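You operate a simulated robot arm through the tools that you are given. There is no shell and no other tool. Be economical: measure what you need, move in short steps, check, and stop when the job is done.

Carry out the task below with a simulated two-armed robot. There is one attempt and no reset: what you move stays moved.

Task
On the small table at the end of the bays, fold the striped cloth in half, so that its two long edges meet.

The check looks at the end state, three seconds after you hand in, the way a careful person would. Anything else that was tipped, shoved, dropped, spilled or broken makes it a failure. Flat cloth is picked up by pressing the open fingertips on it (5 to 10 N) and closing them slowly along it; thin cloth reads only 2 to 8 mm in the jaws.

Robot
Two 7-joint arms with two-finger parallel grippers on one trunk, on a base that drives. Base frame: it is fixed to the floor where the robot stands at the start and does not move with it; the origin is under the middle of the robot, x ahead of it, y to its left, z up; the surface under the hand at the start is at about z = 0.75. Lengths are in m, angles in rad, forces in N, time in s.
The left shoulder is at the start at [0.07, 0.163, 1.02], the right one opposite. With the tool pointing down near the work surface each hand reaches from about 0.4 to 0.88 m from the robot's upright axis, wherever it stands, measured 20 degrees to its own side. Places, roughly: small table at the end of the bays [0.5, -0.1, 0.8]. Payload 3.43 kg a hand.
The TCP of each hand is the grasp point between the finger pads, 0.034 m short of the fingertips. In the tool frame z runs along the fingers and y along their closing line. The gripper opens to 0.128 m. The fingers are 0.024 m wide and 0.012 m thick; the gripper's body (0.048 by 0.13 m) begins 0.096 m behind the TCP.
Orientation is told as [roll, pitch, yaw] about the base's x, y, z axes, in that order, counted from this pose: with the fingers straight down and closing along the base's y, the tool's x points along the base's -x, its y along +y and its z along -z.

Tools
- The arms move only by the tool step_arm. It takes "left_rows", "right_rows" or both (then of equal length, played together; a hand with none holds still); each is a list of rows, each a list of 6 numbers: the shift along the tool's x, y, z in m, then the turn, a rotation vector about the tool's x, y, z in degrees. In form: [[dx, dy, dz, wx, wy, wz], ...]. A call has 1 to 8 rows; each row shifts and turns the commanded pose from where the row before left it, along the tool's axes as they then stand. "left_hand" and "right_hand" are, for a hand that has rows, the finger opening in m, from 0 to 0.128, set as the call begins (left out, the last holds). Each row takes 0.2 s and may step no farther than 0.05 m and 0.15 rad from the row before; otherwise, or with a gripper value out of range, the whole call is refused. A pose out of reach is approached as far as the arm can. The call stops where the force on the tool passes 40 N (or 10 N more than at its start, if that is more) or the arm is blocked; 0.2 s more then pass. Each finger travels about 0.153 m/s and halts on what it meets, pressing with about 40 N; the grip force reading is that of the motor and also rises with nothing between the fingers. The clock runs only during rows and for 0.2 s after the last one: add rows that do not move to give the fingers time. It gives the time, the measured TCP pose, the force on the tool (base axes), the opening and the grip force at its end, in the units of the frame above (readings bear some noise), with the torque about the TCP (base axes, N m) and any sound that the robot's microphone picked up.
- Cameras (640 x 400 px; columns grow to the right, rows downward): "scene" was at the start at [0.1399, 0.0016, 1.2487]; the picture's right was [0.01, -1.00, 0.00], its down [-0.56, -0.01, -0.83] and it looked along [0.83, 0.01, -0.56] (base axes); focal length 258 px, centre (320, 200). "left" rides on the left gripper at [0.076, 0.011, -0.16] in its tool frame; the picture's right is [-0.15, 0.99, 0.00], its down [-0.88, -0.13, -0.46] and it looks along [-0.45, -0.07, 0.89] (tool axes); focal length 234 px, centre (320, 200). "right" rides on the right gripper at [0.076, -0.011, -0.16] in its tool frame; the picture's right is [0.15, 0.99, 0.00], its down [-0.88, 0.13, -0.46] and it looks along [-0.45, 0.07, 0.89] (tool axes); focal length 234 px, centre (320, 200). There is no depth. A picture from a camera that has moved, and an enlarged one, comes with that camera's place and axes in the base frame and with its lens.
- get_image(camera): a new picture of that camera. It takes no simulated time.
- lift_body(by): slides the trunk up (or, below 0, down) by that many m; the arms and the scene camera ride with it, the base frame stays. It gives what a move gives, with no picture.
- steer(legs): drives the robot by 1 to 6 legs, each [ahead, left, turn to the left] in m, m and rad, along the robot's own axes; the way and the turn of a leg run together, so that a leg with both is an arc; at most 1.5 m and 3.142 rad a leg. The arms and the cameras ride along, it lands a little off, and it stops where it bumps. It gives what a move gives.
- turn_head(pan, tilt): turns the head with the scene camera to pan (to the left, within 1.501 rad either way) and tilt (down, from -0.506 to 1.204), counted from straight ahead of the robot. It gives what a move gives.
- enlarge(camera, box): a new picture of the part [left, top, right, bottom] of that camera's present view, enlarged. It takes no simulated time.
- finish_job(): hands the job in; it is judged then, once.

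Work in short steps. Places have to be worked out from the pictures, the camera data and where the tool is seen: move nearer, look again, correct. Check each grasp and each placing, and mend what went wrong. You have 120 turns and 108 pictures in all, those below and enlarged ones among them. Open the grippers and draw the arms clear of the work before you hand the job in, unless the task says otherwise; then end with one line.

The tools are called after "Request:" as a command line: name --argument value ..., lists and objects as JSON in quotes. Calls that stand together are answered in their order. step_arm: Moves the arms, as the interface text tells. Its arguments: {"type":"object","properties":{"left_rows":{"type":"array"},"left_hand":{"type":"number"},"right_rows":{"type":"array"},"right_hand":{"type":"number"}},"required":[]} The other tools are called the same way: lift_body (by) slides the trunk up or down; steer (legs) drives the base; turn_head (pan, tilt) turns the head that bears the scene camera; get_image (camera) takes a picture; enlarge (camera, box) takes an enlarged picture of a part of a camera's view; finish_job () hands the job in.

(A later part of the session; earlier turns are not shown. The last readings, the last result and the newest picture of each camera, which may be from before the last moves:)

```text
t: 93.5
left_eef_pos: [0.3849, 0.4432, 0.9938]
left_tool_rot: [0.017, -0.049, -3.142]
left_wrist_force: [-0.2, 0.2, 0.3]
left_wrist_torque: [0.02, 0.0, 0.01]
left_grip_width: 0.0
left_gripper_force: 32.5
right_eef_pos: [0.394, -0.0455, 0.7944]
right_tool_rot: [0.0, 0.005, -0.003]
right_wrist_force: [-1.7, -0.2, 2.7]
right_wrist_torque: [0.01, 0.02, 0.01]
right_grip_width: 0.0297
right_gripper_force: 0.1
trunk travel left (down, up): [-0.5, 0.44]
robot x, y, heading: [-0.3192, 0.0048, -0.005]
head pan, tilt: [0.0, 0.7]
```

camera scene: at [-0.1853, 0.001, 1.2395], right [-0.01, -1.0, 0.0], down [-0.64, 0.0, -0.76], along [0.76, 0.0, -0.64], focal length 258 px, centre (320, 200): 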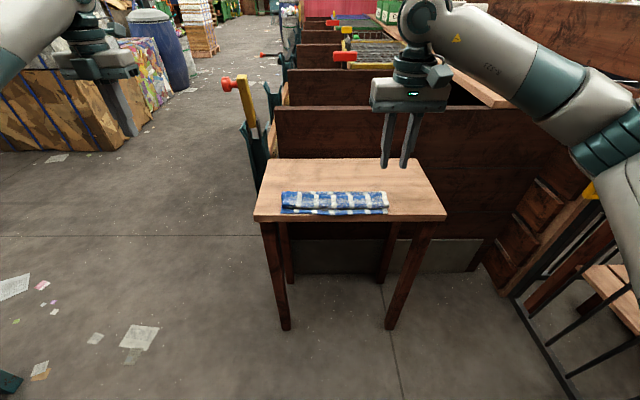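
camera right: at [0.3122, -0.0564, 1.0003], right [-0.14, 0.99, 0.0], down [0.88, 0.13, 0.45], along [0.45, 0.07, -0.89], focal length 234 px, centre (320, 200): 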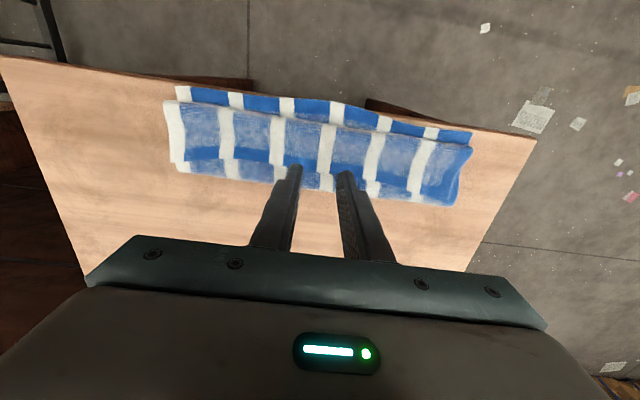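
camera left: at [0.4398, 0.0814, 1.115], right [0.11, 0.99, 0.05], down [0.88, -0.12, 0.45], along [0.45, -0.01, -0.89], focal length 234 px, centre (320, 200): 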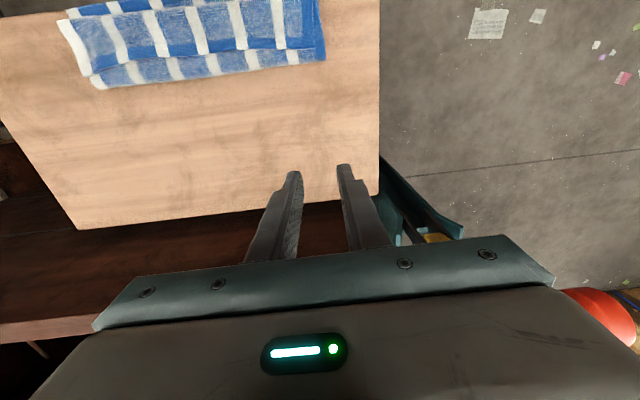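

Contact at z≈0.794. Press 1–2 mm more and close slowly.

Request:
step_arm --right_rows '[[0, 0, 0.0015, 0, 0, 0], [0, 0, 0, 0, 0, 0]]' --right_hand 0.026

Request:
step_arm --right_rows '[[0, 0, 0, 0, 0, 0], [0, 0, 0, 0, 0, 0]]' --right_hand 0.019

Request:
step_arm --right_rows '[[0, 0, 0, 0, 0, 0], [0, 0, 0, 0, 0, 0]]' --right_hand 0.012

Request:
step_arm --right_rows '[[0, 0, 0, 0, 0, 0], [0, 0, 0, 0, 0, 0], [0, 0, 0, 0, 0, 0]]' --right_hand 0.0

Request:
enlarge --camera "right" --box '[160, 60, 480, 240]'

```text
t: 94.1
left_eef_pos: [0.3839, 0.4427, 0.9937]
left_tool_rot: [0.018, -0.048, -3.142]
left_wrist_force: [0.3, 0.3, -0.4]
left_wrist_torque: [0.0, -0.03, 0.0]
left_grip_width: 0.0
left_gripper_force: 32.6
right_eef_pos: [0.3935, -0.045, 0.7931]
right_tool_rot: [0.0, 0.004, -0.004]
right_wrist_force: [1.2, -1.6, 5.0]
right_wrist_torque: [-0.04, -0.01, 0.07]
right_grip_width: 0.0255
right_gripper_force: 0.0
trunk travel left (down, up): [-0.5, 0.44]
robot x, y, heading: [-0.3228, -0.001, -0.009]
head pan, tilt: [0.0, 0.7]
```

```text
t: 94.7
left_eef_pos: [0.3832, 0.4432, 0.9942]
left_tool_rot: [0.017, -0.047, -3.141]
left_wrist_force: [-0.7, 0.6, -0.2]
left_wrist_torque: [-0.01, 0.01, 0.0]
left_grip_width: 0.0
left_gripper_force: 32.9
right_eef_pos: [0.3933, -0.0445, 0.7929]
right_tool_rot: [0.0, 0.004, -0.004]
right_wrist_force: [-0.7, 1.2, 4.8]
right_wrist_torque: [0.0, 0.05, 0.0]
right_grip_width: 0.0182
right_gripper_force: 0.1
trunk travel left (down, up): [-0.5, 0.44]
robot x, y, heading: [-0.3225, 0.0014, -0.003]
head pan, tilt: [0.0, 0.7]
```

```text
t: 95.3
left_eef_pos: [0.3831, 0.4433, 0.9935]
left_tool_rot: [0.018, -0.046, -3.141]
left_wrist_force: [0.1, -0.1, 0.0]
left_wrist_torque: [-0.01, -0.02, 0.02]
left_grip_width: 0.0
left_gripper_force: 33.0
right_eef_pos: [0.3933, -0.0451, 0.7928]
right_tool_rot: [-0.001, 0.002, -0.003]
right_wrist_force: [-0.2, 0.0, 6.0]
right_wrist_torque: [0.04, 0.02, -0.01]
right_grip_width: 0.0123
right_gripper_force: 0.0
trunk travel left (down, up): [-0.5, 0.44]
robot x, y, heading: [-0.3258, 0.0014, -0.004]
head pan, tilt: [0.0, 0.7]
```

```text
t: 96.1
left_eef_pos: [0.3833, 0.4422, 0.994]
left_tool_rot: [0.018, -0.047, -3.142]
left_wrist_force: [0.8, 0.3, -1.0]
left_wrist_torque: [-0.02, -0.01, 0.0]
left_grip_width: 0.0001
left_gripper_force: 32.4
right_eef_pos: [0.3935, -0.0451, 0.7938]
right_tool_rot: [0.001, 0.005, -0.004]
right_wrist_force: [0.7, 0.1, 4.7]
right_wrist_torque: [-0.03, 0.02, -0.02]
right_grip_width: 0.0064
right_gripper_force: 40.5
trunk travel left (down, up): [-0.5, 0.44]
robot x, y, heading: [-0.3212, 0.0016, -0.006]
head pan, tilt: [0.0, 0.7]
```

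```text
2.00 times, centred on (320, 150) of right
camera zoom: at [0.3202, -0.0557, 0.9533], right [-0.14, 0.99, 0.0], down [0.88, 0.13, 0.45], along [0.45, 0.07, -0.89], focal length 468 px, centre (320, 300)
```

zoom: 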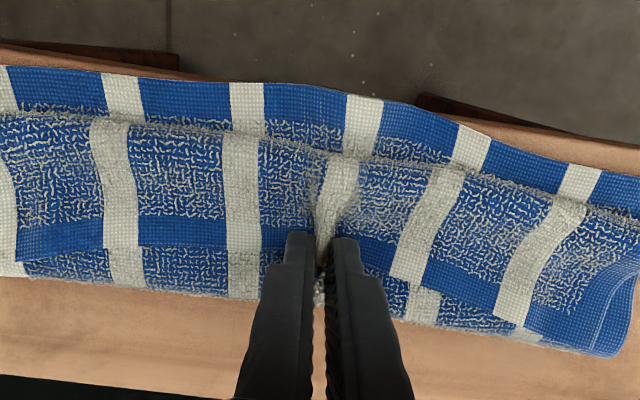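

Gripped at 6.4 mm — maybe more than the top layer. Lift a little toward −x and check.

Request:
step_arm --right_rows '[[0, 0, -0.01, 0, 0, 0], [0.01, 0, -0.015, 0, 0, 0], [0.015, 0, -0.015, 0, 0, 0], [0, 0, 0, 0, 0, 0]]'

Request:
enlarge --camera "right" --box '[120, 40, 520, 260]'

Request:
enlarge --camera "scene" --box '[250, 130, 420, 240]'

```text
t: 97.1
left_eef_pos: [0.3852, 0.4421, 0.9941]
left_tool_rot: [0.018, -0.05, -3.14]
left_wrist_force: [-0.1, 0.0, 0.5]
left_wrist_torque: [-0.04, 0.01, -0.04]
left_grip_width: 0.0001
left_gripper_force: 32.8
right_eef_pos: [0.3693, -0.0442, 0.8317]
right_tool_rot: [0.0, 0.006, -0.004]
right_wrist_force: [0.2, 0.5, -1.4]
right_wrist_torque: [-0.05, -0.02, 0.02]
right_grip_width: 0.006
right_gripper_force: 39.9
trunk travel left (down, up): [-0.5, 0.44]
robot x, y, heading: [-0.3214, -0.0004, -0.005]
head pan, tilt: [0.0, 0.7]
```

```text
1.60 times, centred on (320, 150) of right
camera zoom: at [0.2962, -0.0563, 0.9931], right [-0.14, 0.99, 0.0], down [0.88, 0.13, 0.45], along [0.45, 0.07, -0.89], focal length 375 px, centre (320, 280)
```

zoom: 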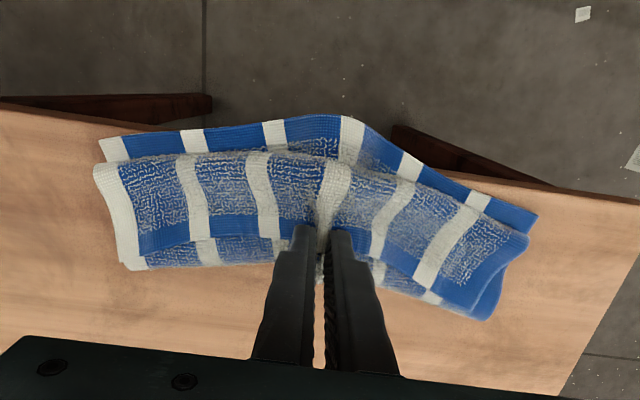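

```text
3.64 times, centred on (335, 185) of scene
camera zoom: at [-0.1857, 0.0012, 1.2395], right [-0.01, -1.0, 0.0], down [-0.64, 0.0, -0.76], along [0.76, 0.0, -0.64], focal length 940 px, centre (266, 254)
```

zoom: 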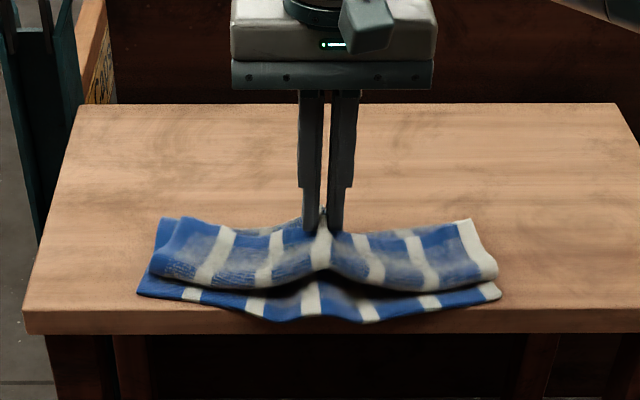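

It took all layers at once. That's useful: I'll shift the whole bundle forward ~6 cm away from the table's front edge, set it down, and release.

Request:
step_arm --right_rows '[[-0.025, 0, 0, 0, 0, 0], [-0.025, 0, 0, 0, 0, 0], [-0.025, 0, 0.012, 0, 0, 0], [-0.015, 0, 0.012, 0, 0, 0], [0, 0, 0.008, 0, 0, 0], [0, 0, 0, 0, 0, 0]]'

Request:
step_arm --right_rows '[[0, 0, 0, 0, 0, 0], [0, 0, 0, 0, 0, 0], [0, 0, -0.02, 0, 0, 0], [0, 0, -0.04, 0, 0, 0], [0, 0, 0, 0, 0, 0]]' --right_hand 0.03

Request:
get_image --camera "right"

Request:
enlarge --camera "scene" --box '[250, 130, 420, 240]'

```text
t: 98.5
left_eef_pos: [0.3861, 0.4425, 0.9933]
left_tool_rot: [0.015, -0.049, -3.142]
left_wrist_force: [0.4, 0.0, 0.0]
left_wrist_torque: [0.01, 0.06, -0.02]
left_grip_width: 0.0
left_gripper_force: 32.7
right_eef_pos: [0.4594, -0.0442, 0.8011]
right_tool_rot: [-0.001, 0.005, -0.005]
right_wrist_force: [0.2, 0.7, -0.2]
right_wrist_torque: [-0.04, 0.02, 0.0]
right_grip_width: 0.0061
right_gripper_force: 39.8
trunk travel left (down, up): [-0.5, 0.44]
robot x, y, heading: [-0.3206, 0.0021, -0.003]
head pan, tilt: [0.0, 0.7]
```

```text
t: 99.7
left_eef_pos: [0.3856, 0.4424, 0.9936]
left_tool_rot: [0.018, -0.048, -3.141]
left_wrist_force: [0.6, 0.3, 0.0]
left_wrist_torque: [-0.02, 0.01, -0.03]
left_grip_width: 0.0
left_gripper_force: 32.9
right_eef_pos: [0.4597, -0.0463, 0.8587]
right_tool_rot: [0.002, 0.004, -0.005]
right_wrist_force: [-1.2, 0.4, 0.1]
right_wrist_torque: [0.03, 0.03, 0.0]
right_grip_width: 0.0299
right_gripper_force: 0.1
trunk travel left (down, up): [-0.5, 0.44]
robot x, y, heading: [-0.3233, 0.0026, -0.004]
head pan, tilt: [0.0, 0.7]
```

```text
20 pictures are left
camera right: at [0.3866, -0.0571, 1.0201], right [-0.14, 0.99, 0.0], down [0.88, 0.13, 0.45], along [0.45, 0.07, -0.89], focal length 234 px, centre (320, 200)
```

right: 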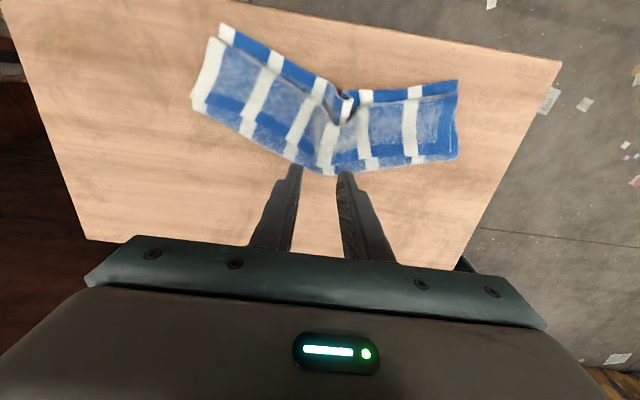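

```text
3.64 times, centred on (335, 185) of scene
camera zoom: at [-0.1853, 0.0009, 1.2394], right [-0.01, -1.0, 0.0], down [-0.64, 0.0, -0.76], along [0.76, 0.0, -0.64], focal length 940 px, centre (266, 254)
```

zoom: 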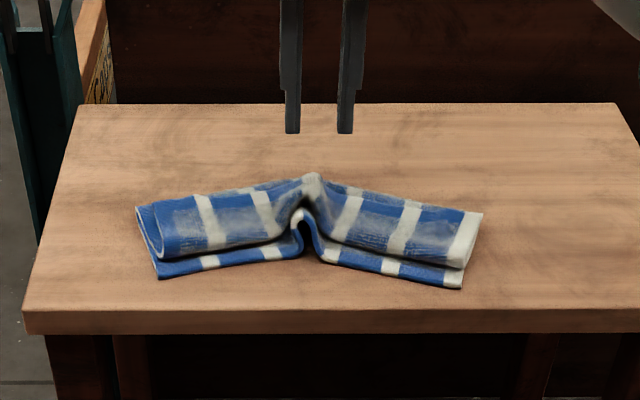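

The cloth is clear of the front edge now but kinked. Better idea: the lower (near) hem is exposed as a single ply along the front. If both hands grip that near hem and lift the cloth, it hangs straight, and lowering it with a forward-then-back move lays it folded with the held hem already correctly oriented. I'll back up so the left arm works at its usable extension.

Request:
steer --legs '[[-0.1, 0, 0]]'

Request:
step_arm --left_rows '[[0.012, 0.047, 0, 0, 2.7, 0], [0.012, 0.047, 0, 0, 0, 0], [0.012, 0.047, 0, 0, 0, 0], [0.012, 0.047, 0, 0, 0, 0], [0.012, 0.047, 0, 0, 0, 0], [0.012, 0.047, 0, 0, 0, 0], [0.012, 0.047, 0, 0, 0, 0], [0.0, 0.047, 0, 0, 0, 0]]' --left_hand 0.03

Request:
get_image --camera "scene"

```text
t: 100.8
left_eef_pos: [0.2873, 0.4432, 0.9939]
left_tool_rot: [0.019, -0.045, 3.141]
left_wrist_force: [0.2, 0.1, -0.1]
left_wrist_torque: [-0.02, -0.02, -0.02]
left_grip_width: 0.0001
left_gripper_force: 32.9
right_eef_pos: [0.3614, -0.0458, 0.86]
right_tool_rot: [0.0, 0.005, -0.004]
right_wrist_force: [-0.5, -0.5, 0.1]
right_wrist_torque: [0.0, -0.01, -0.01]
right_grip_width: 0.0299
right_gripper_force: 0.1
trunk travel left (down, up): [-0.5, 0.44]
robot x, y, heading: [-0.4177, 0.0023, -0.007]
head pan, tilt: [0.0, 0.7]
```

```text
t: 102.6
left_eef_pos: [0.367, 0.0613, 0.9996]
left_tool_rot: [0.011, 0.002, 3.14]
left_wrist_force: [0.2, -0.5, 0.0]
left_wrist_torque: [0.02, 0.0, -0.02]
left_grip_width: 0.0299
left_gripper_force: 0.0
right_eef_pos: [0.3618, -0.0469, 0.8619]
right_tool_rot: [0.003, 0.004, -0.003]
right_wrist_force: [-0.3, -1.1, -0.5]
right_wrist_torque: [0.01, -0.02, 0.01]
right_grip_width: 0.0297
right_gripper_force: 0.1
trunk travel left (down, up): [-0.5, 0.44]
robot x, y, heading: [-0.4224, 0.0012, -0.01]
head pan, tilt: [0.0, 0.7]
```

```text
18 pictures are left
camera scene: at [-0.2846, -0.0014, 1.2398], right [-0.01, -1.0, 0.0], down [-0.64, 0.01, -0.77], along [0.77, 0.0, -0.64], focal length 258 px, centre (320, 200)
```

scene: 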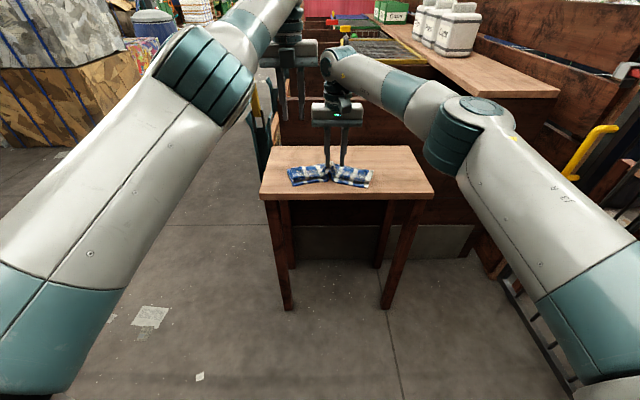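

Both hands are in range. Bring the right hand over its corner of the near hem and both down to a hover.

Request:
step_arm --left_rows '[[0.002, 0.003, 0.045, 0, 0, 0], [0.002, 0.003, 0.045, 0, 0, 0], [0, 0, 0.045, 0, 0, 0], [0, 0, 0.035, 0, 0, 0], [0, 0, 0, 0, 0, 0]]' --right_rows '[[0.0015, -0.042, 0, 0, 0, 0], [0.0015, -0.042, 0, 0, 0, 0], [0, 0, 0.015, 0, 0, 0], [0, 0, 0.015, 0, 0, 0], [0, 0, 0, 0, 0, 0]]'

Request:
get_image --camera "left"

Request:
get_image --camera "right"

```text
t: 103.8
left_eef_pos: [0.3928, 0.0537, 0.8323]
left_tool_rot: [0.015, -0.002, 3.142]
left_wrist_force: [-0.3, -0.3, 0.2]
left_wrist_torque: [0.02, 0.01, 0.03]
left_grip_width: 0.03
left_gripper_force: 0.0
left hand out of reach, approached as far as the arm can: row 1, 2, 3
right_eef_pos: [0.3596, -0.1289, 0.8307]
right_tool_rot: [0.001, 0.005, -0.004]
right_wrist_force: [0.4, 1.4, 0.0]
right_wrist_torque: [0.01, 0.03, -0.03]
right_grip_width: 0.0301
right_gripper_force: 0.0
trunk travel left (down, up): [-0.5, 0.44]
robot x, y, heading: [-0.4192, 0.0036, -0.011]
head pan, tilt: [0.0, 0.7]
```

```text
17 pictures are left
camera left: at [0.47, 0.0428, 0.9913], right [-0.15, -0.99, 0.02], down [-0.88, 0.14, 0.46], along [-0.45, 0.05, -0.89], focal length 234 px, centre (320, 200)
```

left: 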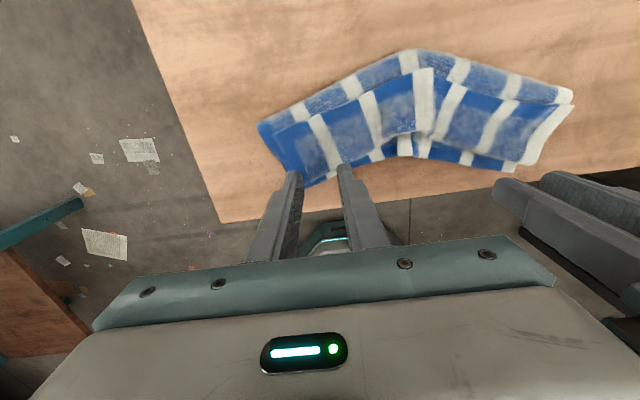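

```text
16 pictures are left
camera right: at [0.2855, -0.1404, 0.9916], right [-0.14, 0.99, 0.0], down [0.88, 0.13, 0.45], along [0.45, 0.07, -0.89], focal length 234 px, centre (320, 200)
```

right: 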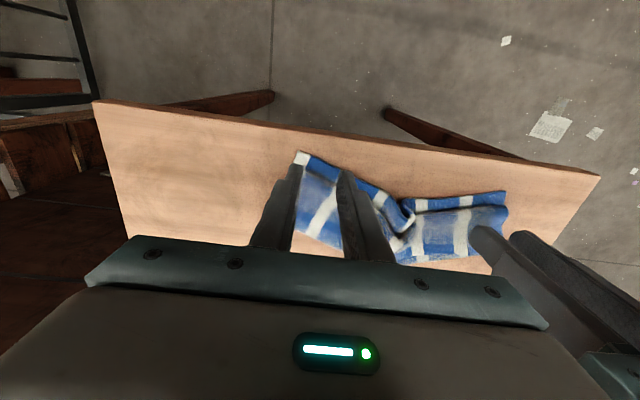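

Near hem: left corner (0.368, 0.070), right corner (0.353, −0.150), each slanted toward the middle. I'll back up 2.6 cm, align each hand's yaw to the hem, and place the fingers over the last ~1 cm of the single-ply hem.

Request:
steer --legs '[[-0.026, 0, 0]]'

Request:
step_arm --left_rows '[[0.004, 0.0105, 0, 0, 0, 0], [0, 0, 0, 0, 0, -6], [0, 0, 0, 0, 0, -6], [0, 0, 0.01, 0, 0, 0], [0, 0, 0, 0, 0, 0]]' --right_rows '[[-0.0295, 0.005, 0, 0, 0, 0], [0, 0, 0, 0, 0, 6.5], [0, 0, 0, 0, 0, 6.5], [0, 0, 0.01, 0, 0, 6], [0, 0, 0, 0, 0, 0]]'

Request:
enlarge --camera "left" --box '[220, 60, 440, 220]'

Request:
enlarge --camera "right" --box '[220, 80, 440, 240]'

```text
t: 104.6
left_eef_pos: [0.3693, 0.054, 0.8321]
left_tool_rot: [0.015, -0.005, -3.142]
left_wrist_force: [-0.1, 0.0, -0.3]
left_wrist_torque: [0.02, 0.01, -0.01]
left_grip_width: 0.03
left_gripper_force: 0.1
right_eef_pos: [0.3339, -0.1287, 0.8305]
right_tool_rot: [0.0, 0.003, -0.002]
right_wrist_force: [0.7, 0.1, 0.4]
right_wrist_torque: [-0.02, -0.01, -0.02]
right_grip_width: 0.0301
right_gripper_force: 0.0
trunk travel left (down, up): [-0.5, 0.44]
robot x, y, heading: [-0.449, -0.0015, -0.008]
head pan, tilt: [0.0, 0.7]
```

```text
t: 105.8
left_eef_pos: [0.3664, 0.0455, 0.8219]
left_tool_rot: [0.014, -0.008, -2.932]
left_wrist_force: [0.2, -0.2, 0.2]
left_wrist_torque: [0.02, 0.0, 0.03]
left_grip_width: 0.03
left_gripper_force: 0.0
left hand out of reach, approached as far as the arm can: row 1
right_eef_pos: [0.3633, -0.1242, 0.8223]
right_tool_rot: [0.0, 0.005, -0.335]
right_wrist_force: [0.2, -0.7, -0.2]
right_wrist_torque: [-0.02, 0.02, -0.01]
right_grip_width: 0.0297
right_gripper_force: 0.0
trunk travel left (down, up): [-0.5, 0.44]
robot x, y, heading: [-0.4485, -0.0002, -0.003]
head pan, tilt: [0.0, 0.7]
```

```text
2.50 times, centred on (330, 140) of left
camera zoom: at [0.4444, 0.0515, 0.9801], right [0.06, -1.0, 0.02], down [-0.89, -0.05, 0.46], along [-0.46, -0.04, -0.89], focal length 585 px, centre (295, 350)
```

zoom: 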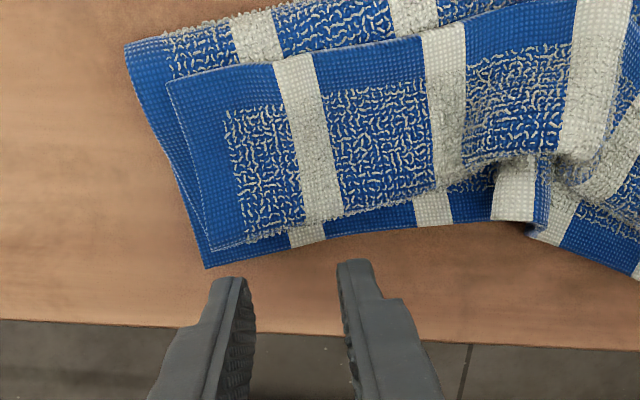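

```text
2.50 times, centred on (330, 160) of right
camera zoom: at [0.2911, -0.1092, 0.982], right [0.19, 0.98, 0.0], down [0.88, -0.17, 0.45], along [0.44, -0.09, -0.89], focal length 585 px, centre (295, 300)
```

zoom: 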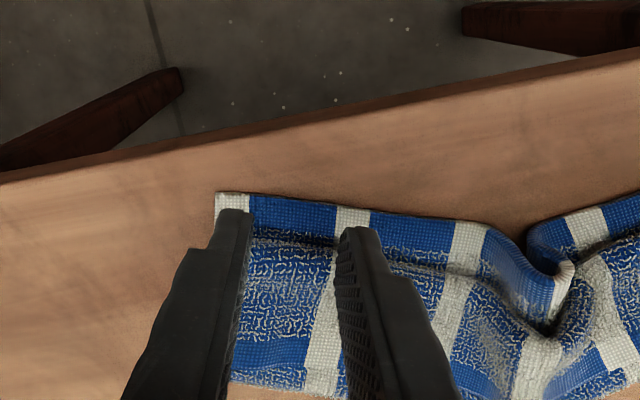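

Measured hem: left x≈0.375, right x≈0.359 under the fingers. Correct each hand's x and lower to contact.

Request:
step_arm --left_rows '[[0.0054, 0.0011, 0.01, 0, 0, 0], [0, 0, 0.012, 0, 0, 0], [0, 0, 0.006, 0, 0, 0], [0, 0, 0.003, 0, 0, 0], [0, 0, 0, 0, 0, 0]]' --right_rows '[[0.0066, -0.0023, 0.01, 0, 0, 0], [0, 0, 0.012, 0, 0, 0], [0, 0, 0.006, 0, 0, 0], [0, 0, 0.003, 0, 0, 0], [0, 0, 0, 0, 0, 0]]'

```text
t: 107.0
left_eef_pos: [0.3699, 0.0455, 0.7902]
left_tool_rot: [0.015, -0.007, -2.93]
left_wrist_force: [0.3, -0.9, -0.1]
left_wrist_torque: [-0.01, -0.03, 0.01]
left_grip_width: 0.03
left_gripper_force: 0.0
left hand out of reach, approached as far as the arm can: row 1
right_eef_pos: [0.3568, -0.124, 0.7904]
right_tool_rot: [-0.002, 0.004, -0.335]
right_wrist_force: [0.2, -0.2, 0.5]
right_wrist_torque: [0.01, -0.03, 0.02]
right_grip_width: 0.0299
right_gripper_force: 0.1
trunk travel left (down, up): [-0.5, 0.44]
robot x, y, heading: [-0.4463, 0.0047, -0.004]
head pan, tilt: [0.0, 0.7]
```

No contact yet; a few more millimetres.

Request:
step_arm --left_rows '[[0, 0, 0.002, 0, 0, 0], [0, 0, 0.0015, 0, 0, 0], [0, 0, 0, 0, 0, 0]]' --right_rows '[[0, 0, 0.002, 0, 0, 0], [0, 0, 0.0015, 0, 0, 0], [0, 0, 0, 0, 0, 0]]'

```text
t: 107.8
left_eef_pos: [0.3711, 0.0459, 0.7874]
left_tool_rot: [0.016, -0.005, -2.933]
left_wrist_force: [-1.1, -0.2, 2.1]
left_wrist_torque: [0.03, 0.02, 0.02]
left_grip_width: 0.0297
left_gripper_force: 0.1
right_eef_pos: [0.3565, -0.1236, 0.7888]
right_tool_rot: [-0.001, 0.005, -0.336]
right_wrist_force: [2.0, 0.6, 4.0]
right_wrist_torque: [0.04, -0.1, 0.04]
right_grip_width: 0.0298
right_gripper_force: 0.1
trunk travel left (down, up): [-0.5, 0.44]
robot x, y, heading: [-0.4451, 0.0023, -0.007]
head pan, tilt: [0.0, 0.7]
```

Contact. Press to ~10–12 N and begin slow closing.

Request:
step_arm --left_rows '[[0, 0, 0.0018, 0, 0, 0], [0, 0, 0, 0, 0, 0]]' --right_rows '[[0, 0, 0.0015, 0, 0, 0], [0, 0, 0, 0, 0, 0]]'

Request:
step_arm --left_rows '[[0, 0, 0, 0, 0, 0], [0, 0, 0, 0, 0, 0]]' --right_rows '[[0, 0, 0, 0, 0, 0], [0, 0, 0, 0, 0, 0]]' --left_hand 0.025 --right_hand 0.025

Request:
step_arm --left_rows '[[0, 0, 0, 0, 0, 0], [0, 0, 0, 0, 0, 0]]' --right_rows '[[0, 0, 0, 0, 0, 0], [0, 0, 0, 0, 0, 0]]' --left_hand 0.019 --right_hand 0.019

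Request:
step_arm --left_rows '[[0, 0, 0, 0, 0, 0], [0, 0, 0, 0, 0, 0]]' --right_rows '[[0, 0, 0, 0, 0, 0], [0, 0, 0, 0, 0, 0]]' --left_hand 0.012 --right_hand 0.012

Request:
step_arm --left_rows '[[0, 0, 0, 0, 0, 0], [0, 0, 0, 0, 0, 0], [0, 0, 0, 0, 0, 0]]' --right_rows '[[0, 0, 0, 0, 0, 0], [0, 0, 0, 0, 0, 0], [0, 0, 0, 0, 0, 0]]' --left_hand 0.0 --right_hand 0.0

```text
t: 108.4
left_eef_pos: [0.3696, 0.0455, 0.7877]
left_tool_rot: [0.017, -0.006, -2.932]
left_wrist_force: [0.9, -0.5, 5.9]
left_wrist_torque: [0.09, -0.09, -0.03]
left_grip_width: 0.0295
left_gripper_force: 0.0
right_eef_pos: [0.3559, -0.1251, 0.7878]
right_tool_rot: [-0.001, 0.003, -0.336]
right_wrist_force: [2.5, 1.8, 9.2]
right_wrist_torque: [0.06, -0.18, 0.03]
right_grip_width: 0.0302
right_gripper_force: 0.0
trunk travel left (down, up): [-0.5, 0.44]
robot x, y, heading: [-0.4418, 0.0041, -0.011]
head pan, tilt: [0.0, 0.7]
```

```text
t: 109.0
left_eef_pos: [0.3683, 0.0458, 0.7877]
left_tool_rot: [0.015, -0.004, -2.933]
left_wrist_force: [2.4, 0.2, 4.8]
left_wrist_torque: [0.1, -0.07, -0.03]
left_grip_width: 0.0244
left_gripper_force: 0.0
right_eef_pos: [0.3552, -0.1254, 0.7874]
right_tool_rot: [-0.001, 0.004, -0.333]
right_wrist_force: [0.4, 0.3, 11.0]
right_wrist_torque: [0.02, -0.11, -0.03]
right_grip_width: 0.0237
right_gripper_force: 0.2
trunk travel left (down, up): [-0.5, 0.44]
robot x, y, heading: [-0.4449, 0.0015, -0.004]
head pan, tilt: [0.0, 0.7]
```

```text
t: 109.6
left_eef_pos: [0.369, 0.0465, 0.7876]
left_tool_rot: [0.016, -0.005, -2.931]
left_wrist_force: [0.5, -0.2, 5.7]
left_wrist_torque: [0.07, -0.03, -0.02]
left_grip_width: 0.0183
left_gripper_force: 0.2
right_eef_pos: [0.3546, -0.1249, 0.7871]
right_tool_rot: [0.001, 0.003, -0.333]
right_wrist_force: [-0.2, -0.6, 12.1]
right_wrist_torque: [0.01, -0.09, -0.03]
right_grip_width: 0.0175
right_gripper_force: 0.0
trunk travel left (down, up): [-0.5, 0.44]
robot x, y, heading: [-0.4463, 0.0031, -0.009]
head pan, tilt: [0.0, 0.7]
```

```text
t: 110.2
left_eef_pos: [0.3684, 0.0454, 0.7885]
left_tool_rot: [0.016, -0.003, -2.932]
left_wrist_force: [0.1, -0.6, 6.8]
left_wrist_torque: [0.04, -0.09, -0.01]
left_grip_width: 0.0115
left_gripper_force: 0.1
right_eef_pos: [0.3544, -0.1243, 0.7862]
right_tool_rot: [0.001, 0.005, -0.337]
right_wrist_force: [0.3, -0.8, 10.5]
right_wrist_torque: [0.03, -0.11, -0.01]
right_grip_width: 0.0106
right_gripper_force: 0.1
trunk travel left (down, up): [-0.5, 0.44]
robot x, y, heading: [-0.4469, -0.0014, -0.007]
head pan, tilt: [0.0, 0.7]
```

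```text
t: 111.0
left_eef_pos: [0.37, 0.0457, 0.7873]
left_tool_rot: [0.015, -0.005, -2.933]
left_wrist_force: [-1.2, 0.2, 4.8]
left_wrist_torque: [0.07, 0.01, 0.0]
left_grip_width: 0.0028
left_gripper_force: 37.7
right_eef_pos: [0.3551, -0.126, 0.787]
right_tool_rot: [-0.001, 0.003, -0.335]
right_wrist_force: [-1.1, -0.5, 12.4]
right_wrist_torque: [-0.01, -0.08, 0.0]
right_grip_width: 0.0035
right_gripper_force: 37.6
trunk travel left (down, up): [-0.5, 0.44]
robot x, y, heading: [-0.4454, 0.0033, -0.003]
head pan, tilt: [0.0, 0.7]
```

Both hands hold the near hem (2.8 and 3.5 mm). Lift straight up while squaring the hands and gently spreading, so the cloth hangs out straight.

Request:
step_arm --left_rows '[[0, 0, -0.02, 0, 0, 0], [0, -0.003, -0.035, 0, 0, 2], [0, -0.004, -0.04, 0, 0, 3], [0, -0.004, -0.04, 0, 0, 3], [0, -0.004, -0.04, 0, 0, 4], [0, -0.003, -0.04, 0, 0, 0], [0, 0, -0.03, 0, 0, 0], [0, 0, 0, 0, 0, 0]]' --right_rows '[[0, 0, -0.02, 0, 0, 0], [-0.002, -0.004, -0.035, 0, 0, -3], [-0.003, -0.004, -0.04, 0, 0, -4], [-0.003, -0.004, -0.04, 0, 0, -4], [-0.003, -0.004, -0.04, 0, 0, -4], [-0.003, -0.003, -0.04, 0, 0, -4], [0, 0, -0.03, 0, 0, 0], [0, 0, 0, 0, 0, 0]]'

Request:
get_image --camera "scene"

```text
t: 112.8
left_eef_pos: [0.3411, 0.0827, 1.0238]
left_tool_rot: [0.016, -0.002, 3.141]
left_wrist_force: [1.1, -13.1, -0.8]
left_wrist_torque: [-0.44, -0.01, -0.07]
left_grip_width: 0.0025
left_gripper_force: 37.3
left hand out of reach, approached as far as the arm can: row 3, 4, 5, 6, 7
right_eef_pos: [0.3508, -0.1456, 1.0104]
right_tool_rot: [0.004, 0.004, 0.0]
right_wrist_force: [-0.1, 12.4, 0.7]
right_wrist_torque: [0.5, 0.0, 0.11]
right_grip_width: 0.0033
right_gripper_force: 37.6
right hand out of reach, approached as far as the arm can: row 6, 7
trunk travel left (down, up): [-0.5, 0.44]
robot x, y, heading: [-0.4434, 0.004, -0.012]
head pan, tilt: [0.0, 0.7]
```

```text
13 pictures are left
camera scene: at [-0.3076, 0.0009, 1.2395], right [-0.01, -1.0, 0.0], down [-0.64, 0.0, -0.76], along [0.76, 0.0, -0.64], focal length 258 px, centre (320, 200)
```

scene: 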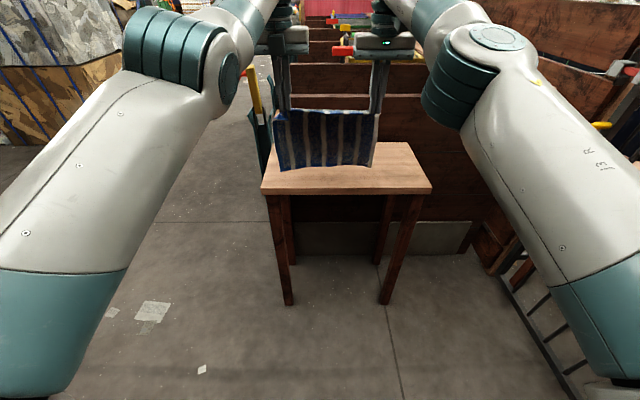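

Excellent — the cloth hangs as a flat sheet from its near hem. I'll ease the 13 N spread tension, drive 3 cm forward, and lower with the trunk until the bottom hem just meets the table.

Request:
step_arm --left_rows '[[0, 0.004, 0, 0, 0, 0], [0, 0.003, 0, 0, 0, 0], [0, 0, 0, 0, 0, 0]]' --right_rows '[[0, 0.003, 0, 0, 0, 0], [0, 0, 0, 0, 0, 0], [0, 0, 0, 0, 0, 0]]'

Request:
steer --legs '[[0.035, 0, 0]]'

Request:
lift_body --by -0.02

Request:
enlarge --camera "scene" --box '[230, 60, 450, 220]'

```text
t: 113.6
left_eef_pos: [0.3393, 0.08, 1.0216]
left_tool_rot: [0.017, -0.001, -3.138]
left_wrist_force: [0.5, -5.8, -0.4]
left_wrist_torque: [-0.21, 0.04, -0.04]
left_grip_width: 0.0028
left_gripper_force: 37.0
right_eef_pos: [0.3508, -0.1426, 1.0109]
right_tool_rot: [0.0, 0.004, -0.006]
right_wrist_force: [-0.8, 5.9, 0.1]
right_wrist_torque: [0.2, 0.04, 0.02]
right_grip_width: 0.0032
right_gripper_force: 37.8
trunk travel left (down, up): [-0.5, 0.44]
robot x, y, heading: [-0.4414, 0.003, -0.004]
head pan, tilt: [0.0, 0.7]
```

```text
t: 114.5
left_eef_pos: [0.3729, 0.0789, 1.0229]
left_tool_rot: [0.015, -0.002, -3.139]
left_wrist_force: [0.3, -4.9, 0.2]
left_wrist_torque: [-0.21, 0.04, 0.03]
left_grip_width: 0.0027
left_gripper_force: 37.4
right_eef_pos: [0.3843, -0.1421, 1.0128]
right_tool_rot: [0.0, 0.005, -0.003]
right_wrist_force: [0.1, 6.1, -0.4]
right_wrist_torque: [0.18, 0.04, 0.0]
right_grip_width: 0.0034
right_gripper_force: 38.2
trunk travel left (down, up): [-0.5, 0.44]
robot x, y, heading: [-0.4094, 0.0026, -0.006]
head pan, tilt: [0.0, 0.7]
```

```text
t: 115.1
left_eef_pos: [0.374, 0.079, 1.0034]
left_tool_rot: [0.016, -0.002, -3.14]
left_wrist_force: [0.2, -4.4, -0.6]
left_wrist_torque: [-0.14, -0.02, 0.01]
left_grip_width: 0.0023
left_gripper_force: 37.6
right_eef_pos: [0.3851, -0.1419, 0.9917]
right_tool_rot: [0.003, 0.005, -0.001]
right_wrist_force: [-0.8, 4.9, 0.1]
right_wrist_torque: [0.14, -0.02, 0.01]
right_grip_width: 0.0032
right_gripper_force: 37.9
trunk travel left (down, up): [-0.48, 0.46]
robot x, y, heading: [-0.4113, 0.0028, -0.003]
head pan, tilt: [0.0, 0.7]
```

```text
2.50 times, centred on (340, 140) of scene
camera zoom: at [-0.2735, 0.0015, 1.2195], right [-0.01, -1.0, 0.0], down [-0.64, 0.0, -0.76], along [0.76, 0.0, -0.64], focal length 646 px, centre (270, 350)
```

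zoom: 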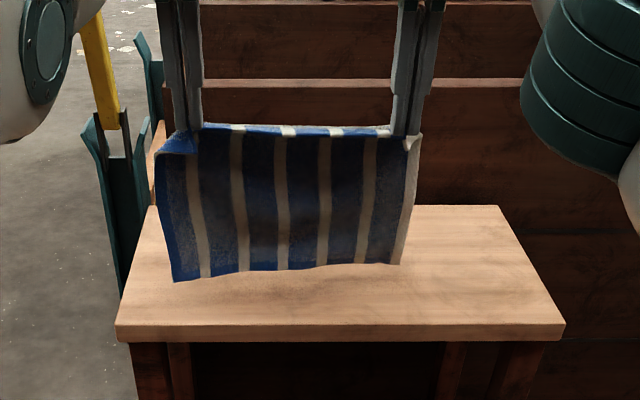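

The bottom hem seems to be touching the table while leaning forward. I'll raise 3 cm so it hangs free and vertical, even out the two hands, and check.

Request:
lift_body --by 0.04

Request:
step_arm --left_rows '[[0.011, 0, 0.011, 0, 0, 0], [0, 0, 0, 0, 0, 0], [0, 0, 0, 0, 0, 0], [0, 0, 0, 0, 0, 0]]'

Request:
enlarge --camera "scene" --box '[230, 60, 450, 220]'

```text
t: 116.0
left_eef_pos: [0.3727, 0.0782, 1.0428]
left_tool_rot: [0.015, -0.002, -3.14]
left_wrist_force: [1.3, -4.2, 0.1]
left_wrist_torque: [-0.16, 0.0, 0.01]
left_grip_width: 0.0026
left_gripper_force: 37.5
right_eef_pos: [0.3855, -0.1424, 1.0308]
right_tool_rot: [0.001, 0.005, -0.003]
right_wrist_force: [-0.2, 5.4, 0.2]
right_wrist_torque: [0.18, 0.03, -0.04]
right_grip_width: 0.0037
right_gripper_force: 37.7
trunk travel left (down, up): [-0.52, 0.42]
robot x, y, heading: [-0.4086, 0.0035, -0.005]
head pan, tilt: [0.0, 0.7]
```

```text
t: 117.0
left_eef_pos: [0.3785, 0.0826, 1.0298]
left_tool_rot: [0.016, -0.002, -3.141]
left_wrist_force: [-0.1, -8.1, -0.7]
left_wrist_torque: [-0.27, -0.02, -0.02]
left_grip_width: 0.0028
left_gripper_force: 37.3
left hand out of reach, approached as far as the arm can: row 1
right_eef_pos: [0.3851, -0.1431, 1.0313]
right_tool_rot: [0.001, 0.007, -0.002]
right_wrist_force: [-0.2, 7.7, -0.2]
right_wrist_torque: [0.25, 0.02, 0.03]
right_grip_width: 0.0034
right_gripper_force: 37.7
trunk travel left (down, up): [-0.52, 0.42]
robot x, y, heading: [-0.4101, 0.0014, -0.01]
head pan, tilt: [0.0, 0.7]
```

```text
2.50 times, centred on (340, 140) of scene
camera zoom: at [-0.2734, 0.0015, 1.2595], right [-0.01, -1.0, 0.0], down [-0.64, 0.0, -0.76], along [0.76, 0.0, -0.64], focal length 646 px, centre (270, 350)
```

zoom: 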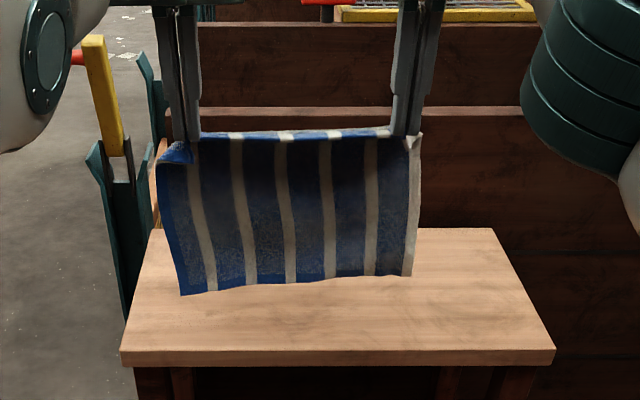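

Hanging free, bottom at z≈0.80–0.82. Lower until the bottom hem lands, then begin laying forward: lower and drive in small alternation.

Request:
lift_body --by -0.055

Request:
lift_body --by -0.025

Request:
steer --legs '[[0.03, 0, 0]]'

Request:
enlarge --camera "scene" --box '[230, 60, 450, 220]'

```text
t: 117.9
left_eef_pos: [0.3783, 0.0822, 0.9754]
left_tool_rot: [0.016, -0.003, -3.14]
left_wrist_force: [-0.8, -8.1, -0.2]
left_wrist_torque: [-0.28, -0.02, -0.02]
left_grip_width: 0.0027
left_gripper_force: 37.7
right_eef_pos: [0.3848, -0.1426, 0.9768]
right_tool_rot: [0.002, 0.003, -0.003]
right_wrist_force: [-0.4, 8.3, -0.5]
right_wrist_torque: [0.32, -0.02, 0.0]
right_grip_width: 0.0033
right_gripper_force: 37.9
trunk travel left (down, up): [-0.465, 0.475]
robot x, y, heading: [-0.4147, 0.0063, -0.008]
head pan, tilt: [0.0, 0.7]
```

```text
t: 118.6
left_eef_pos: [0.3766, 0.0827, 0.9496]
left_tool_rot: [0.016, 0.0, -3.14]
left_wrist_force: [0.2, -7.9, 1.0]
left_wrist_torque: [-0.3, -0.02, -0.01]
left_grip_width: 0.0026
left_gripper_force: 37.7
right_eef_pos: [0.3848, -0.1421, 0.9519]
right_tool_rot: [0.001, 0.003, -0.004]
right_wrist_force: [-0.1, 8.5, -0.2]
right_wrist_torque: [0.3, -0.01, 0.04]
right_grip_width: 0.0034
right_gripper_force: 37.6
trunk travel left (down, up): [-0.44, 0.5]
robot x, y, heading: [-0.4118, 0.003, -0.005]
head pan, tilt: [0.0, 0.7]
```

```text
t: 119.5
left_eef_pos: [0.4074, 0.0823, 0.9491]
left_tool_rot: [0.015, -0.002, -3.141]
left_wrist_force: [0.0, -7.9, -0.1]
left_wrist_torque: [-0.3, 0.0, -0.01]
left_grip_width: 0.0026
left_gripper_force: 37.2
right_eef_pos: [0.4144, -0.1425, 0.9521]
right_tool_rot: [0.001, 0.005, -0.002]
right_wrist_force: [0.2, 8.8, -0.8]
right_wrist_torque: [0.27, 0.01, -0.02]
right_grip_width: 0.0034
right_gripper_force: 37.9
trunk travel left (down, up): [-0.44, 0.5]
robot x, y, heading: [-0.3841, 0.0017, -0.004]
head pan, tilt: [0.0, 0.7]
```

```text
2.50 times, centred on (340, 140) of scene
camera zoom: at [-0.2444, 0.0014, 1.1796], right [-0.01, -1.0, 0.0], down [-0.64, 0.0, -0.76], along [0.76, 0.0, -0.64], focal length 646 px, centre (270, 350)
```

zoom: 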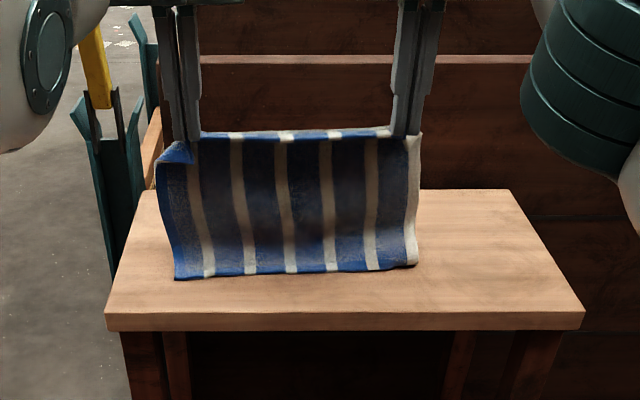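

The far hem has landed at x≈0.39 (left) to 0.42 (right). Continue laying forward: lower and drive to x≈0.50, tips ≈0.85.

Request:
lift_body --by -0.03

Request:
steer --legs '[[0.045, 0, 0]]'

Request:
lift_body --by -0.03

Request:
steer --legs '[[0.04, 0, 0]]'

Request:
enlarge --camera "scene" --box '[230, 60, 450, 220]'

```text
t: 120.2
left_eef_pos: [0.4064, 0.082, 0.9206]
left_tool_rot: [0.019, 0.0, -3.141]
left_wrist_force: [0.2, -7.5, -0.2]
left_wrist_torque: [-0.22, -0.01, -0.04]
left_grip_width: 0.0028
left_gripper_force: 37.2
right_eef_pos: [0.4138, -0.1426, 0.9216]
right_tool_rot: [0.001, 0.004, -0.004]
right_wrist_force: [-0.8, 6.8, -0.9]
right_wrist_torque: [0.2, -0.02, -0.02]
right_grip_width: 0.0032
right_gripper_force: 38.2
trunk travel left (down, up): [-0.41, 0.53]
robot x, y, heading: [-0.3802, 0.0034, -0.005]
head pan, tilt: [0.0, 0.7]
```

```text
t: 121.1
left_eef_pos: [0.4516, 0.0834, 0.9188]
left_tool_rot: [0.014, -0.004, -3.14]
left_wrist_force: [0.7, -8.1, -0.4]
left_wrist_torque: [-0.29, 0.05, -0.03]
left_grip_width: 0.0027
left_gripper_force: 37.8
right_eef_pos: [0.459, -0.1429, 0.9207]
right_tool_rot: [0.002, 0.006, 0.0]
right_wrist_force: [0.1, 7.0, -0.6]
right_wrist_torque: [0.25, 0.06, -0.01]
right_grip_width: 0.0033
right_gripper_force: 37.3
trunk travel left (down, up): [-0.41, 0.53]
robot x, y, heading: [-0.3364, -0.0007, -0.002]
head pan, tilt: [0.0, 0.7]
```

```text
t: 121.9
left_eef_pos: [0.4498, 0.0827, 0.8904]
left_tool_rot: [0.017, -0.002, -3.14]
left_wrist_force: [-0.1, -6.1, 0.5]
left_wrist_torque: [-0.23, -0.02, 0.02]
left_grip_width: 0.0026
left_gripper_force: 37.2
right_eef_pos: [0.4571, -0.1405, 0.8919]
right_tool_rot: [0.002, 0.004, 0.001]
right_wrist_force: [-1.3, 6.9, 1.0]
right_wrist_torque: [0.26, -0.01, 0.01]
right_grip_width: 0.0033
right_gripper_force: 38.0
trunk travel left (down, up): [-0.38, 0.56]
robot x, y, heading: [-0.3382, 0.0023, -0.007]
head pan, tilt: [0.0, 0.7]
```

```text
t: 122.8
left_eef_pos: [0.4904, 0.0838, 0.8869]
left_tool_rot: [0.015, -0.003, -3.14]
left_wrist_force: [0.4, -7.3, -0.1]
left_wrist_torque: [-0.26, 0.05, -0.02]
left_grip_width: 0.0026
left_gripper_force: 37.4
right_eef_pos: [0.4986, -0.1417, 0.8893]
right_tool_rot: [0.001, 0.006, 0.0]
right_wrist_force: [-0.3, 6.5, -0.1]
right_wrist_torque: [0.25, 0.04, 0.03]
right_grip_width: 0.0033
right_gripper_force: 37.9
trunk travel left (down, up): [-0.38, 0.56]
robot x, y, heading: [-0.2988, 0.001, -0.005]
head pan, tilt: [0.0, 0.7]
```

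```text
2.50 times, centred on (340, 140) of scene
camera zoom: at [-0.1603, 0.0012, 1.1194], right [0.0, -1.0, 0.0], down [-0.65, 0.0, -0.76], along [0.76, 0.0, -0.65], focal length 646 px, centre (270, 350)
```

zoom: 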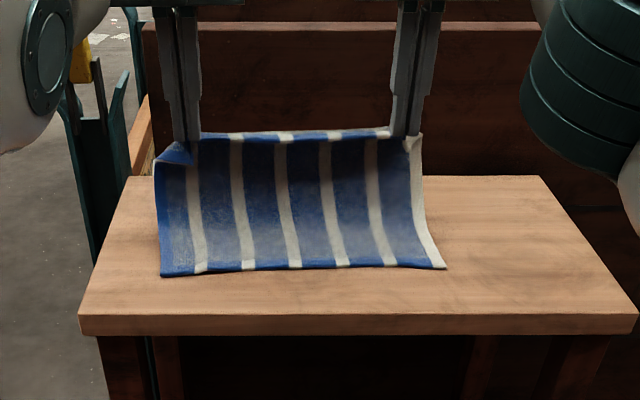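

The far half is laid: the far hem is on the table at x≈0.380 (left) to 0.394 (right). Now the second half: bring the held hem back in an arc over it.

Request:
lift_body --by -0.01

Request:
steer --legs '[[-0.05, 0, 0]]'

Request:
lift_body --by -0.033

Request:
steer --legs '[[-0.038, 0, 0]]'

Request:
enlarge --camera "scene" --box '[230, 60, 450, 220]'

```text
t: 123.3
left_eef_pos: [0.4892, 0.083, 0.8802]
left_tool_rot: [0.017, -0.001, -3.14]
left_wrist_force: [-0.1, -4.7, -0.2]
left_wrist_torque: [-0.17, -0.03, -0.03]
left_grip_width: 0.0023
left_gripper_force: 36.9
right_eef_pos: [0.4957, -0.1414, 0.8818]
right_tool_rot: [0.001, 0.004, 0.0]
right_wrist_force: [0.0, 6.7, 0.0]
right_wrist_torque: [0.23, 0.04, 0.02]
right_grip_width: 0.0032
right_gripper_force: 37.7
trunk travel left (down, up): [-0.37, 0.57]
robot x, y, heading: [-0.298, 0.0014, -0.003]
head pan, tilt: [0.0, 0.7]
```

```text
t: 124.2
left_eef_pos: [0.4388, 0.0832, 0.88]
left_tool_rot: [0.018, 0.0, -3.14]
left_wrist_force: [-0.5, -6.4, 0.0]
left_wrist_torque: [-0.23, -0.06, 0.0]
left_grip_width: 0.0029
left_gripper_force: 37.1
right_eef_pos: [0.4472, -0.1413, 0.8832]
right_tool_rot: [0.002, 0.002, 0.001]
right_wrist_force: [-0.7, 7.7, 0.1]
right_wrist_torque: [0.23, -0.03, -0.01]
right_grip_width: 0.0034
right_gripper_force: 37.6
trunk travel left (down, up): [-0.37, 0.57]
robot x, y, heading: [-0.3429, 0.0025, -0.003]
head pan, tilt: [0.0, 0.7]
```

```text
t: 125.0
left_eef_pos: [0.4411, 0.0834, 0.8464]
left_tool_rot: [0.017, -0.002, -3.142]
left_wrist_force: [0.7, -5.3, 0.2]
left_wrist_torque: [-0.23, -0.03, -0.04]
left_grip_width: 0.0027
left_gripper_force: 37.3
right_eef_pos: [0.4474, -0.1405, 0.8487]
right_tool_rot: [0.001, 0.006, 0.0]
right_wrist_force: [0.5, 5.6, 0.1]
right_wrist_torque: [0.21, 0.0, 0.0]
right_grip_width: 0.0033
right_gripper_force: 37.9
trunk travel left (down, up): [-0.337, 0.603]
robot x, y, heading: [-0.3476, 0.0016, -0.001]
head pan, tilt: [0.0, 0.7]
```

```text
t: 125.9
left_eef_pos: [0.4029, 0.0833, 0.8474]
left_tool_rot: [0.019, 0.001, -3.139]
left_wrist_force: [-0.7, -6.6, 0.9]
left_wrist_torque: [-0.23, -0.05, -0.03]
left_grip_width: 0.0025
left_gripper_force: 37.3
right_eef_pos: [0.4097, -0.1408, 0.8503]
right_tool_rot: [0.002, 0.004, 0.001]
right_wrist_force: [-0.2, 7.5, -0.1]
right_wrist_torque: [0.25, -0.02, 0.02]
right_grip_width: 0.0034
right_gripper_force: 37.9
trunk travel left (down, up): [-0.337, 0.603]
robot x, y, heading: [-0.3838, 0.0024, -0.002]
head pan, tilt: [0.0, 0.7]
```

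```text
2.50 times, centred on (340, 140) of scene
camera zoom: at [-0.2495, 0.0016, 1.0768], right [0.0, -1.0, 0.0], down [-0.64, 0.0, -0.77], along [0.77, 0.0, -0.64], focal length 646 px, centre (270, 350)
```

zoom: 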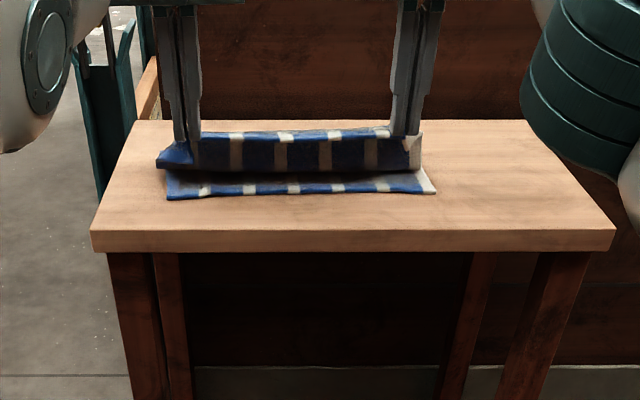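

The held hem is now right above the lower hem (x≈0.39–0.41). Check where the back fold lies with the left camera, which looks from the far side.

Request:
get_image --camera "left"

```text
7 pictures are left
camera left: at [0.4783, 0.0734, 1.0067], right [-0.14, -0.99, 0.02], down [-0.88, 0.14, 0.45], along [-0.45, 0.05, -0.89], focal length 234 px, centre (320, 200)
```

left: 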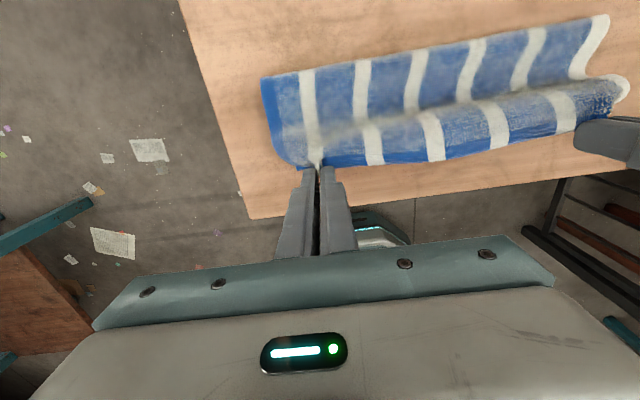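

The fold is at x≈0.49, about 1.5 cm short of half. I'll run forward again at this low height to lay a bit more of the lower layer, then return.

Request:
steer --legs '[[0.118, 0, 0]]'

Request:
lift_body --by -0.012

Request:
get_image --camera "left"

```text
t: 127.1
left_eef_pos: [0.5227, 0.0814, 0.8452]
left_tool_rot: [0.018, -0.003, -3.139]
left_wrist_force: [0.0, -5.5, -0.5]
left_wrist_torque: [-0.23, 0.0, -0.02]
left_grip_width: 0.0026
left_gripper_force: 37.7
right_eef_pos: [0.5304, -0.1409, 0.8476]
right_tool_rot: [0.002, 0.004, 0.003]
right_wrist_force: [0.4, 6.2, -0.1]
right_wrist_torque: [0.24, 0.04, 0.0]
right_grip_width: 0.0033
right_gripper_force: 37.8
trunk travel left (down, up): [-0.337, 0.603]
robot x, y, heading: [-0.2674, 0.002, -0.007]
head pan, tilt: [0.0, 0.7]
```

```text
t: 127.7
left_eef_pos: [0.5222, 0.0826, 0.8356]
left_tool_rot: [0.019, -0.002, -3.141]
left_wrist_force: [0.8, -5.0, 0.8]
left_wrist_torque: [-0.2, -0.05, 0.01]
left_grip_width: 0.0027
left_gripper_force: 37.5
right_eef_pos: [0.5289, -0.1402, 0.8371]
right_tool_rot: [0.002, 0.004, 0.003]
right_wrist_force: [-0.2, 5.1, 0.1]
right_wrist_torque: [0.17, -0.02, 0.02]
right_grip_width: 0.0036
right_gripper_force: 37.4
trunk travel left (down, up): [-0.325, 0.615]
robot x, y, heading: [-0.2675, 0.0012, -0.001]
head pan, tilt: [0.0, 0.7]
```

```text
6 pictures are left
camera left: at [0.5975, 0.0731, 0.9937], right [-0.14, -0.99, 0.02], down [-0.88, 0.14, 0.45], along [-0.45, 0.05, -0.89], focal length 234 px, centre (320, 200)
```

left: 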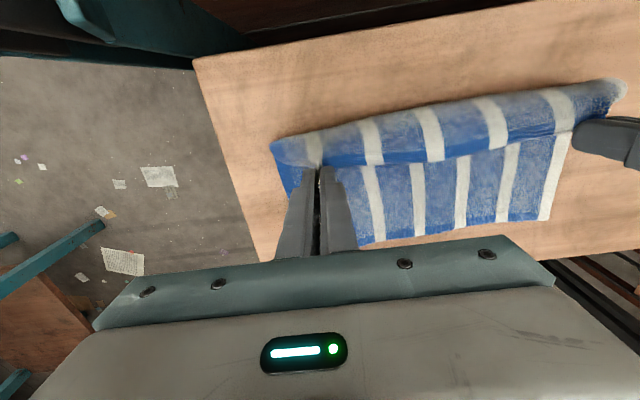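

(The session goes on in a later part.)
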